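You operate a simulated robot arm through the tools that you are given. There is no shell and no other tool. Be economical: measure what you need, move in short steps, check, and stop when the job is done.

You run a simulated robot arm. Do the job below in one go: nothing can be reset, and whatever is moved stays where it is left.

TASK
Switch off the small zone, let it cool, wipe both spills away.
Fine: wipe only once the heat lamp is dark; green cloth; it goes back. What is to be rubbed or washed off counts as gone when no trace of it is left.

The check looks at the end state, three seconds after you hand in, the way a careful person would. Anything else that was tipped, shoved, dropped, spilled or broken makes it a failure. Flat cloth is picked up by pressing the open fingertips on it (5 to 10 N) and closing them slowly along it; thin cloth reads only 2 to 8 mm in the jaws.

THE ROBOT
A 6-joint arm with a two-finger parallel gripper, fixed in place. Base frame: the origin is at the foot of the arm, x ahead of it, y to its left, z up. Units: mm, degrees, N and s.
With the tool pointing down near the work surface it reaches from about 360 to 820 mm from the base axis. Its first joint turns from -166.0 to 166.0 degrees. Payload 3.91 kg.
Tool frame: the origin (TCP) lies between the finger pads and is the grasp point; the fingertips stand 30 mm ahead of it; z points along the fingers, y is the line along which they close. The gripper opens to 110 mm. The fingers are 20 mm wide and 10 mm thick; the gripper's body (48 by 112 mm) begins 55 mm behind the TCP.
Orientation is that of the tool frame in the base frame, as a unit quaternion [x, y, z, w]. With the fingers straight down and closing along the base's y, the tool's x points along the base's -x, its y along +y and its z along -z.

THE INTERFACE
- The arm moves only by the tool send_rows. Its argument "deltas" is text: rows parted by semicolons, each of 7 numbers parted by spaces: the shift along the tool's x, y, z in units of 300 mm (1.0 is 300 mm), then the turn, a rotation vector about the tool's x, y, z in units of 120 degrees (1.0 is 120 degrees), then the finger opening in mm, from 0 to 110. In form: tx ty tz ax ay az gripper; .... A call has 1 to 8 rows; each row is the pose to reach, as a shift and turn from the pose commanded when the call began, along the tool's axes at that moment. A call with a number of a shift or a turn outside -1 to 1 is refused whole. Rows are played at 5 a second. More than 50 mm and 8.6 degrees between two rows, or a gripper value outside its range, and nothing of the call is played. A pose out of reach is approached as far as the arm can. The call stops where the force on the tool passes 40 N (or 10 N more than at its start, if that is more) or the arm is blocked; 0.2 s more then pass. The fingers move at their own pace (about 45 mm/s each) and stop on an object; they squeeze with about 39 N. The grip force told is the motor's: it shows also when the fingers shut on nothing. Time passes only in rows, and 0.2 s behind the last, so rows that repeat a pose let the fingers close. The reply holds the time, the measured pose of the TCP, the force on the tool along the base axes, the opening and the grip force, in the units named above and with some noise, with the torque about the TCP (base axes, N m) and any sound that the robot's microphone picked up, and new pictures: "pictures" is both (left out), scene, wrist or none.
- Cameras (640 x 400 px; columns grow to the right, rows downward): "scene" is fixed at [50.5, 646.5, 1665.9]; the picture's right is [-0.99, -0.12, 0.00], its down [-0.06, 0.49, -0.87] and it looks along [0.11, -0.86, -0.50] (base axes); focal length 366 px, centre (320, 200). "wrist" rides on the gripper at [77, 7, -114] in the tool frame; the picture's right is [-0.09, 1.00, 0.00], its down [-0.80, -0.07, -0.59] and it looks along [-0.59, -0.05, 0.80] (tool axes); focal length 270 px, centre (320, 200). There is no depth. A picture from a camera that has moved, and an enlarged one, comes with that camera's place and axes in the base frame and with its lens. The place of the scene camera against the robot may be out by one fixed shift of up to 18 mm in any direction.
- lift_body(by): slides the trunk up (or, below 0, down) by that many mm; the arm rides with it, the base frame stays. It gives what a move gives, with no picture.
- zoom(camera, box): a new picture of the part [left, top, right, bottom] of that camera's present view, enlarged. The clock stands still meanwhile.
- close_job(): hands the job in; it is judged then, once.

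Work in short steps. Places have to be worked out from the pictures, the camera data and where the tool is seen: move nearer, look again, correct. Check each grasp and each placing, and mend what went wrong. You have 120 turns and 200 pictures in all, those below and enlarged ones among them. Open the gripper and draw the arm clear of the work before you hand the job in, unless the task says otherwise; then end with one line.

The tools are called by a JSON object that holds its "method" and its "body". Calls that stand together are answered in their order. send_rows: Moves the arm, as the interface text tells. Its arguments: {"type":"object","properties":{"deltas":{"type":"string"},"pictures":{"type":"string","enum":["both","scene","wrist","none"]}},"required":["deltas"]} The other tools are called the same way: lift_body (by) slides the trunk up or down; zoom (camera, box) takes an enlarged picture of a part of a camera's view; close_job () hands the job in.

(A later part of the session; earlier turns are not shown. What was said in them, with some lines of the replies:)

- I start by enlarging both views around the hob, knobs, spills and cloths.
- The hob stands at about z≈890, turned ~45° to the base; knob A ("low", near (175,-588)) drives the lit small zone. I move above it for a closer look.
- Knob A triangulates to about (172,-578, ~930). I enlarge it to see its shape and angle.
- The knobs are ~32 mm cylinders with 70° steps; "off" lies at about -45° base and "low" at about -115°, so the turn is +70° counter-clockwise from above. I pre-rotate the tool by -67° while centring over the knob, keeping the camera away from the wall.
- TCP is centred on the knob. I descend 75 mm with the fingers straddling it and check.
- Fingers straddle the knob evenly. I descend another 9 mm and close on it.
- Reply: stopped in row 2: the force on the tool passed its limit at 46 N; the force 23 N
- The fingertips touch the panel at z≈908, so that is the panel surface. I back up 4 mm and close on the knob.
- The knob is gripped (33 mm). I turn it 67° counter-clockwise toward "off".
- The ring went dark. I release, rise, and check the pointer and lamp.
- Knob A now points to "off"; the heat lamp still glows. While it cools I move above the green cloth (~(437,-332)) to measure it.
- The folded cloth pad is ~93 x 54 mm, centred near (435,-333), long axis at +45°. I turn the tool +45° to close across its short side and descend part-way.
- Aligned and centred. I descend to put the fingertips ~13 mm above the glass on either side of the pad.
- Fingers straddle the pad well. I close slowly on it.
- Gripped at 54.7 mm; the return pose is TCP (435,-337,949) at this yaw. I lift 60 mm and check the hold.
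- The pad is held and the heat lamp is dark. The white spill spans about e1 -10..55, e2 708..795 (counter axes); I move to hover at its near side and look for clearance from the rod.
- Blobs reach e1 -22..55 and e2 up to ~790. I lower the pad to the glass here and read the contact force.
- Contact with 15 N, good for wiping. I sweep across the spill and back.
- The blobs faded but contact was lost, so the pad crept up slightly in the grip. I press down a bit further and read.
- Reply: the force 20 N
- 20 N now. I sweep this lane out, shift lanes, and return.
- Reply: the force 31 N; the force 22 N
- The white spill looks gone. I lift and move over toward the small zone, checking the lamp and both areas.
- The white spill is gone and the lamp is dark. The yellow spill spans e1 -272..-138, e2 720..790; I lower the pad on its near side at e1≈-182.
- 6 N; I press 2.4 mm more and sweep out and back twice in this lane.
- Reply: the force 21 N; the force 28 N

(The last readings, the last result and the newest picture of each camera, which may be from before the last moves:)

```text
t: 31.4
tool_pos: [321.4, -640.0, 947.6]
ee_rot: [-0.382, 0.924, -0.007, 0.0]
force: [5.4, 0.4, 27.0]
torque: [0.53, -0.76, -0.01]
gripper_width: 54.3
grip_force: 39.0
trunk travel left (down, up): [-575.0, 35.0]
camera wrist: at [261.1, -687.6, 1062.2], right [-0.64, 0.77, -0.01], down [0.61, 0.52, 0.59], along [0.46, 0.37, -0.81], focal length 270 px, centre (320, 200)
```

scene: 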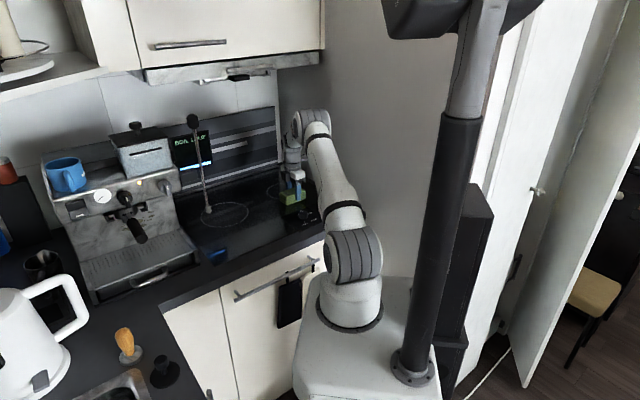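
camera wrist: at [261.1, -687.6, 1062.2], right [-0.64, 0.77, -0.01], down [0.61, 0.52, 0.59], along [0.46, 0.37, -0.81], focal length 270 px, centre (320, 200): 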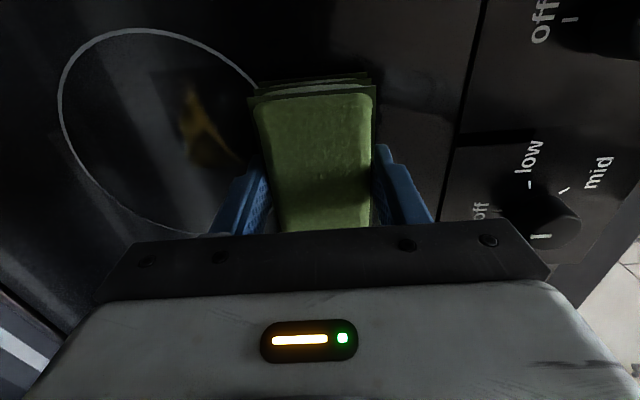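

The rest of the yellow is ahead in the second lane. I sweep there out and back twice.

{"method": "send_rows", "body": {"deltas": "0.025 -0.08 0 0 0 0 40;0.025 -0.16 0 0 0 0 40;0.025 -0.24 0 0 0 0 40;0.025 -0.31 0 0 0 0 40;0 -0.31 0 0 0 0 40;0 -0.2 0 0 0 0 40;0 -0.1 0 0 0 0 40;0 0 0 0 0 0 40", "pictures": "none"}}

{"method": "send_rows", "body": {"deltas": "0.03 -0.08 0 0 0 0 40;0.03 -0.16 0 0 0 0 40;0.03 -0.24 0 0 0 0 40;0.03 -0.31 0 0 0 0 40;0 -0.31 0 0 0 0 40;0 -0.2 0 0 0 0 40;0 -0.1 0 0 0 0 40;0 0.04 0 0 0 0 40", "pictures": "both"}}

{"method": "zoom", "body": {"camera": "scene", "box": [180, 150, 350, 260]}}

```text
t: 33.1
tool_pos: [320.3, -641.9, 946.8]
ee_rot: [-0.383, 0.924, -0.006, 0.0]
force: [1.9, -0.3, 16.9]
torque: [-0.34, -0.35, 0.01]
gripper_width: 54.3
grip_force: 39.3
out of reach, approached as far as the arm can: row 4, 5
trunk travel left (down, up): [-575.0, 35.0]
```

```text
t: 34.1
tool_pos: [369.3, -706.8, 946.4]
ee_rot: [-0.382, 0.924, -0.004, -0.002]
force: [0.9, 0.4, 6.3]
torque: [0.08, 0.05, 0.02]
gripper_width: 54.2
grip_force: 39.5
out of reach, approached as far as the arm can: row 4
trunk travel left (down, up): [-575.0, 35.0]
stopped in row 4: the force on the tool passed its limit at 52 N (the readings are from after the stop); the commanded pose is now the measured one
camera wrist: at [309.7, -754.6, 1062.1], right [-0.64, 0.77, -0.01], down [0.62, 0.52, 0.59], along [0.46, 0.38, -0.81], focal length 270 px, centre (320, 200)
```

scene: 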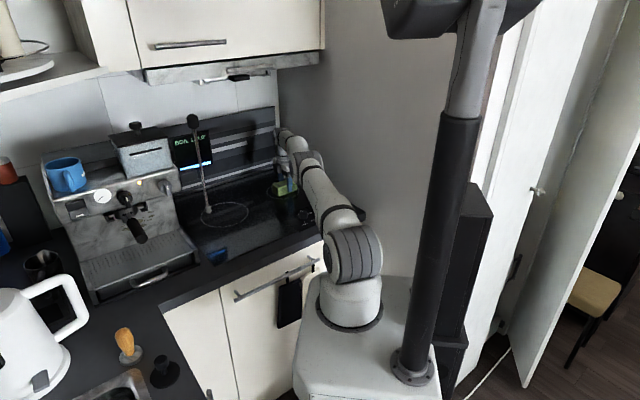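
wrist: 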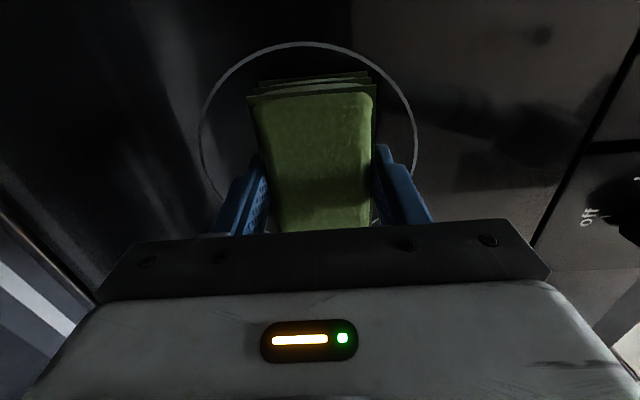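

```text
3.64 times, centred on (265, 205) of scene
camera zoom: at [50.5, 646.5, 1665.9], right [-0.99, -0.12, 0.0], down [-0.06, 0.49, -0.87], along [0.11, -0.86, -0.5], focal length 1329 px, centre (520, 182)
```

zoom: 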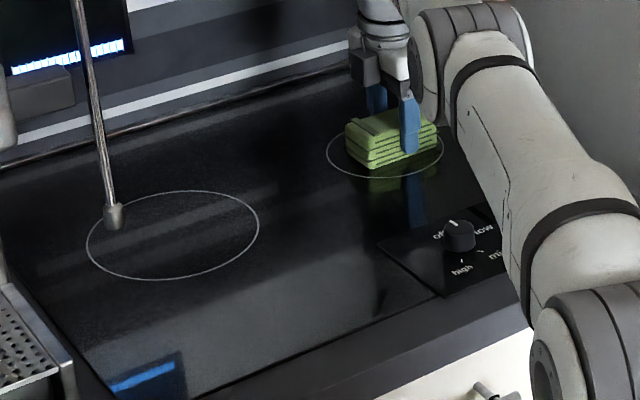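

Near the reach limit it stopped; nothing is disturbed. I lift and draw back to see what is left under the pad.

{"method": "send_rows", "body": {"deltas": "0 0.03 -0.04 0 0 0 40;0 0.1 -0.14 0 0 0 40;0 0.2 -0.2 0 0 0 40;0 0.3 -0.25 0 0 0 40;0 0.4 -0.3 0 0 0 40;0 0.5 -0.3 0 0 0 40"}}

{"method": "zoom", "body": {"camera": "scene", "box": [180, 150, 350, 260]}}

{"method": "zoom", "body": {"camera": "wrist", "box": [0, 0, 320, 240]}}

```text
t: 35.5
tool_pos: [264.0, -600.4, 1034.9]
ee_rot: [-0.383, 0.924, -0.002, -0.001]
force: [1.2, 0.7, -0.9]
torque: [-0.02, 0.02, 0.0]
gripper_width: 54.4
grip_force: 39.2
trunk travel left (down, up): [-575.0, 35.0]
camera wrist: at [203.1, -647.7, 1149.8], right [-0.64, 0.77, 0.0], down [0.62, 0.52, 0.59], along [0.46, 0.38, -0.81], focal length 270 px, centre (320, 200)
```

scene: 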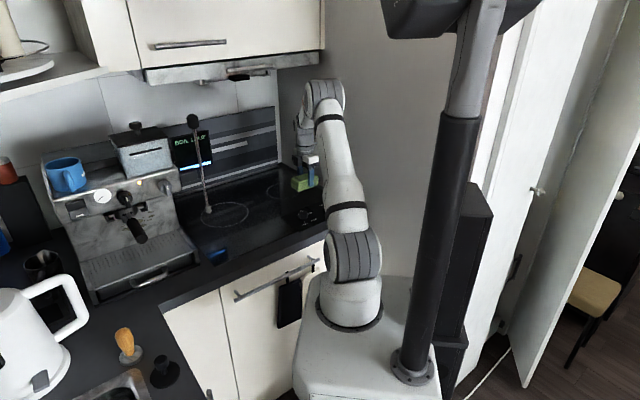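
wrist: 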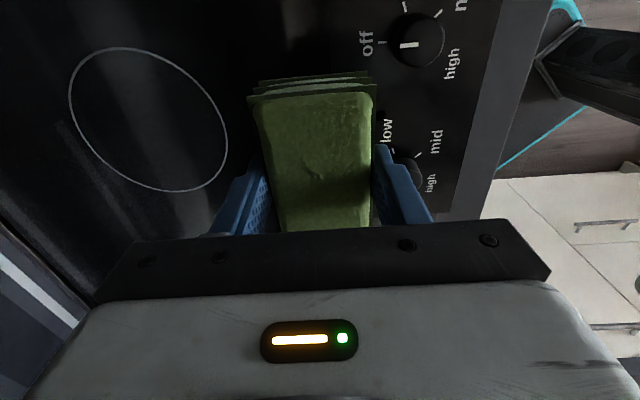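

```text
3.64 times, centred on (265, 205) of scene
camera zoom: at [50.5, 646.5, 1665.9], right [-0.99, -0.12, 0.0], down [-0.06, 0.49, -0.87], along [0.11, -0.86, -0.5], focal length 1329 px, centre (520, 182)
```

zoom: 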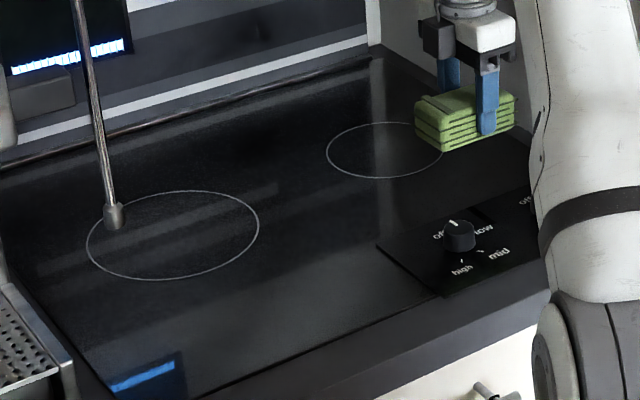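

```text
1.67 times, centred on (160, 120) of wrist
camera zoom: at [203.1, -647.7, 1149.8], right [-0.64, 0.77, 0.0], down [0.62, 0.52, 0.59], along [0.46, 0.38, -0.81], focal length 450 px, centre (587, 333)
```

zoom: 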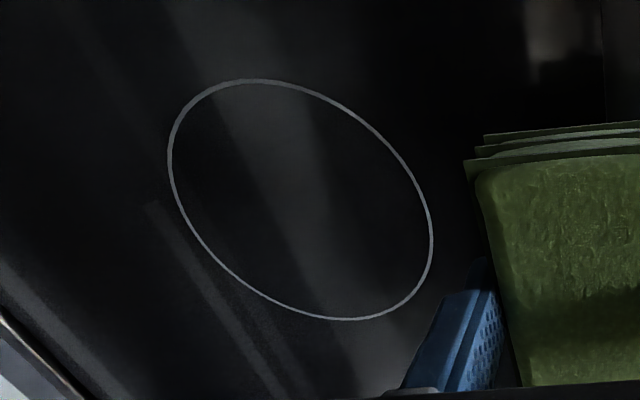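

Both zones are clean. I carry the cloth back toward its original place.

{"method": "send_rows", "body": {"deltas": "-0.13 0.03 0 0 0 0 40;-0.26 0.06 0 0 0 0 40;-0.39 0.09 0 0 0 0 40;-0.52 0.12 0 0 0 0 40;-0.65 0.15 0 0 0 0 40;-0.78 0.18 0 0 0 0 40;-0.9 0.217 0 0 0 0 40;-0.98 0.217 0.05 0 0 0 40"}}

{"method": "zoom", "body": {"camera": "wrist", "box": [0, 0, 320, 240]}}

```text
t: 37.3
tool_pos: [427.8, -343.5, 1017.7]
ee_rot: [-0.382, 0.924, -0.002, -0.001]
force: [0.4, -0.3, 0.3]
torque: [0.0, -0.01, 0.01]
gripper_width: 54.0
grip_force: 39.2
trunk travel left (down, up): [-575.0, 35.0]
camera wrist: at [367.7, -392.7, 1132.3], right [-0.64, 0.77, 0.0], down [0.62, 0.52, 0.59], along [0.46, 0.38, -0.81], focal length 270 px, centre (320, 200)
```

scene: 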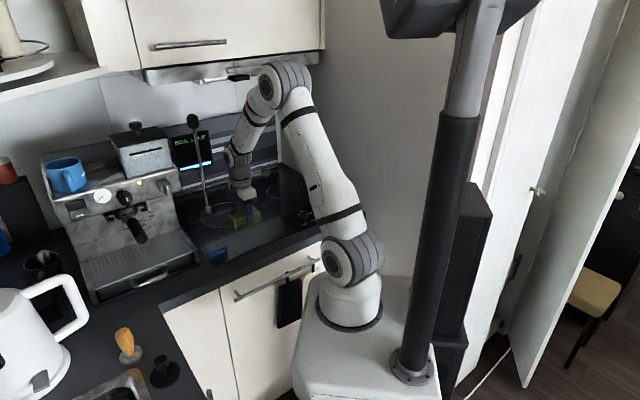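
wrist: 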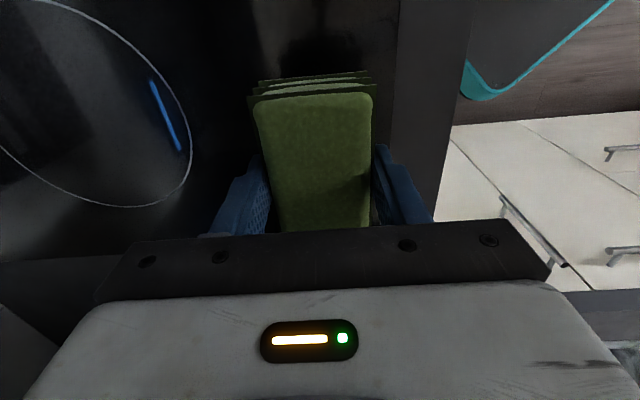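

```text
1.67 times, centred on (160, 120) of wrist
camera zoom: at [367.7, -392.7, 1132.3], right [-0.64, 0.77, 0.0], down [0.62, 0.52, 0.59], along [0.46, 0.38, -0.81], focal length 450 px, centre (587, 333)
```

zoom: 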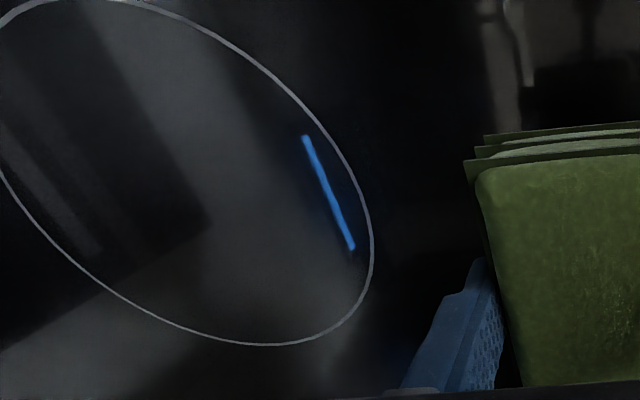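

Large zone confirmed clean. I centre on the original spot and lower until contact.

{"method": "send_rows", "body": {"deltas": "-0.031 -0.002 0.06 0 0 0 40;-0.031 -0.002 0.13 0 0 0 40;-0.031 -0.002 0.19 0 0 0 40;-0.031 -0.002 0.222 0 0 0 40;-0.031 -0.002 0.23 0 0 0 40;-0.031 -0.002 0.23 0 0 0 40", "pictures": "none"}}

```text
t: 38.7
tool_pos: [432.9, -341.5, 949.2]
ee_rot: [-0.383, 0.924, -0.002, -0.001]
force: [-0.7, -0.4, -0.5]
torque: [0.02, 0.03, 0.02]
gripper_width: 54.4
grip_force: 39.2
trunk travel left (down, up): [-575.0, 35.0]
```

No contact yet; I trim by a few mm and go 2.5 mm lower.

{"method": "send_rows", "body": {"deltas": "-0.012 0.005 0.004 0 0 0 40;-0.012 0.005 0.008 0 0 0 40;-0.012 0.005 0.008 0 0 0 40", "pictures": "none"}}

```text
t: 39.5
tool_pos: [435.5, -337.0, 946.4]
ee_rot: [-0.383, 0.924, -0.002, -0.001]
force: [0.6, -0.9, 1.6]
torque: [-0.02, 0.05, -0.01]
gripper_width: 54.0
grip_force: 39.1
trunk travel left (down, up): [-575.0, 35.0]
```

Light touch at the original spot. I go down 1 mm more and open the fingers.

{"method": "send_rows", "body": {"deltas": "0 0 0.004 0 0 0 40;0 0 0.004 0 0 0 50;0 0 0.004 0 0 0 58;0 0 0.004 0 0 0 68;0 0 0.004 0 0 0 84;0 0 0.004 0 0 0 100;0 0 0.004 0 0 0 110;0 0 0.004 0 0 0 110", "pictures": "wrist"}}

```text
t: 41.3
tool_pos: [433.5, -336.6, 945.0]
ee_rot: [-0.383, 0.924, -0.001, -0.001]
force: [1.1, 0.6, 0.0]
torque: [0.01, 0.0, -0.02]
gripper_width: 110.0
grip_force: 0.1
trunk travel left (down, up): [-575.0, 35.0]
camera wrist: at [374.5, -385.1, 1060.7], right [-0.64, 0.77, 0.0], down [0.62, 0.52, 0.59], along [0.46, 0.38, -0.81], focal length 270 px, centre (320, 200)
```

wrist: 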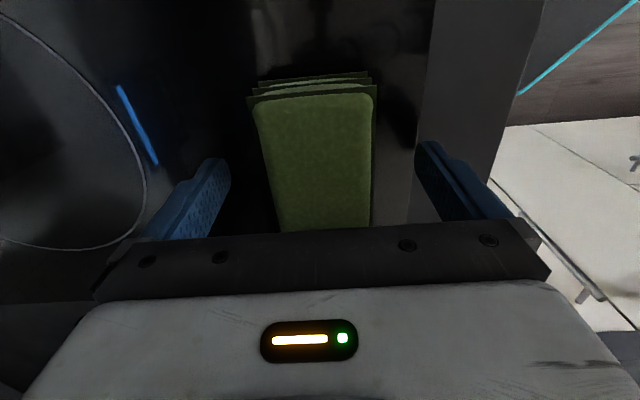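

The cloth is released. I rise straight up and draw back toward the arm's start to clear the view.

{"method": "send_rows", "body": {"deltas": "0 0 -0.15 0 0 0 110;0 0 -0.3 0 0 0 110;0 0 -0.45 0 0 0 110;0 0 -0.6 0 0 0 110;0.12 0 -0.7 0 0 0 110;0.25 0.05 -0.78 0 0 0 110;0.4 0.1 -0.8 0 0 0 110;0.52 0.2 -0.8 0 0 0 110"}}

{"method": "zoom", "body": {"camera": "scene", "box": [180, 150, 350, 260]}}

{"method": "zoom", "body": {"camera": "wrist", "box": [0, 0, 400, 240]}}

```text
t: 43.1
tool_pos: [277.7, -402.5, 1188.0]
ee_rot: [-0.382, 0.924, -0.001, -0.001]
force: [-0.5, -0.6, 0.1]
torque: [0.01, 0.01, 0.06]
gripper_width: 110.0
grip_force: 0.0
trunk travel left (down, up): [-575.0, 35.0]
camera wrist: at [218.1, -450.2, 1302.5], right [-0.64, 0.77, 0.0], down [0.62, 0.52, 0.59], along [0.46, 0.38, -0.81], focal length 270 px, centre (320, 200)
```

scene: 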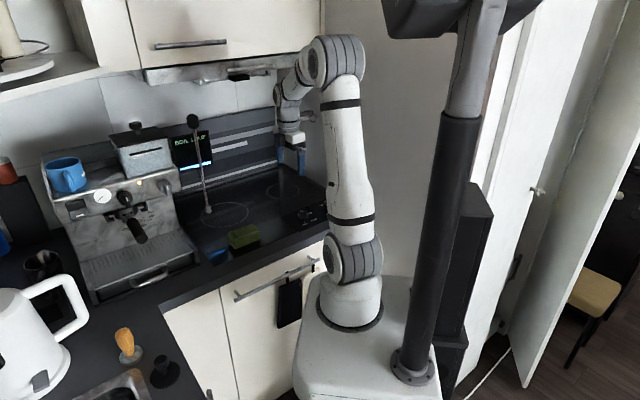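
wrist: 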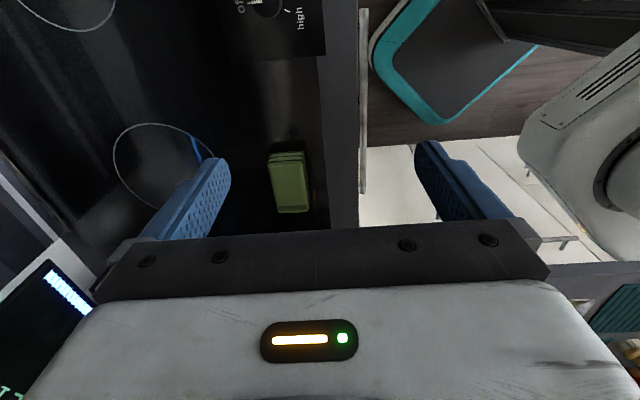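

```text
3.64 times, centred on (265, 205) of scene
camera zoom: at [50.5, 646.5, 1665.9], right [-0.99, -0.12, 0.0], down [-0.06, 0.49, -0.87], along [0.11, -0.86, -0.5], focal length 1329 px, centre (520, 182)
```

zoom: 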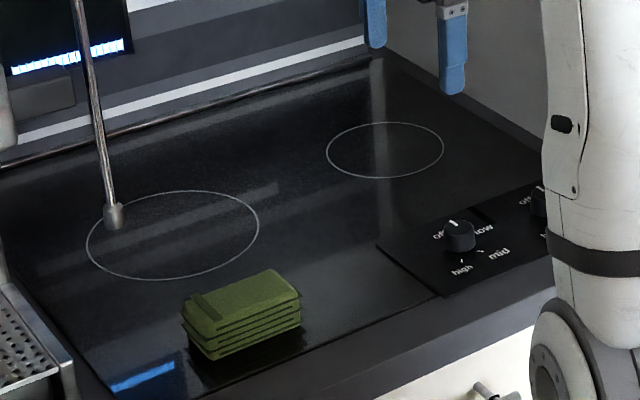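

```text
1.60 times, centred on (200, 120) of wrist
camera zoom: at [218.1, -450.2, 1302.5], right [-0.64, 0.77, 0.0], down [0.62, 0.52, 0.59], along [0.46, 0.38, -0.81], focal length 432 px, centre (512, 328)
```

zoom: 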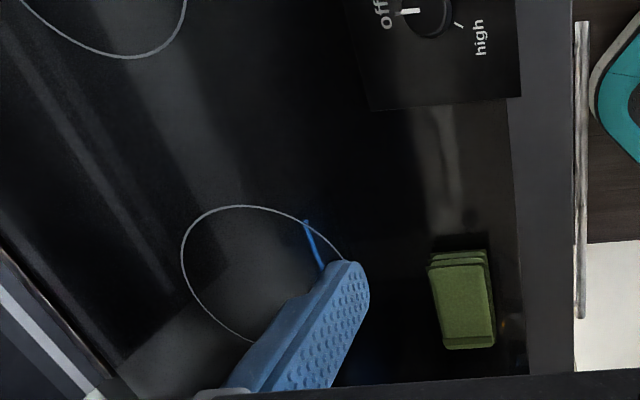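

The small zone is off, the lamp is dark, both spills are gone, the cloth is back at its place, and the arm is clear. I hand in.

{"method": "close_job", "body": {}}

```text
The job is handed in.
```

I switched off the small zone and waited for the heat lamp to go dark. I then wiped both spills away with the green cloth, put it back where it was, and handed the job in.
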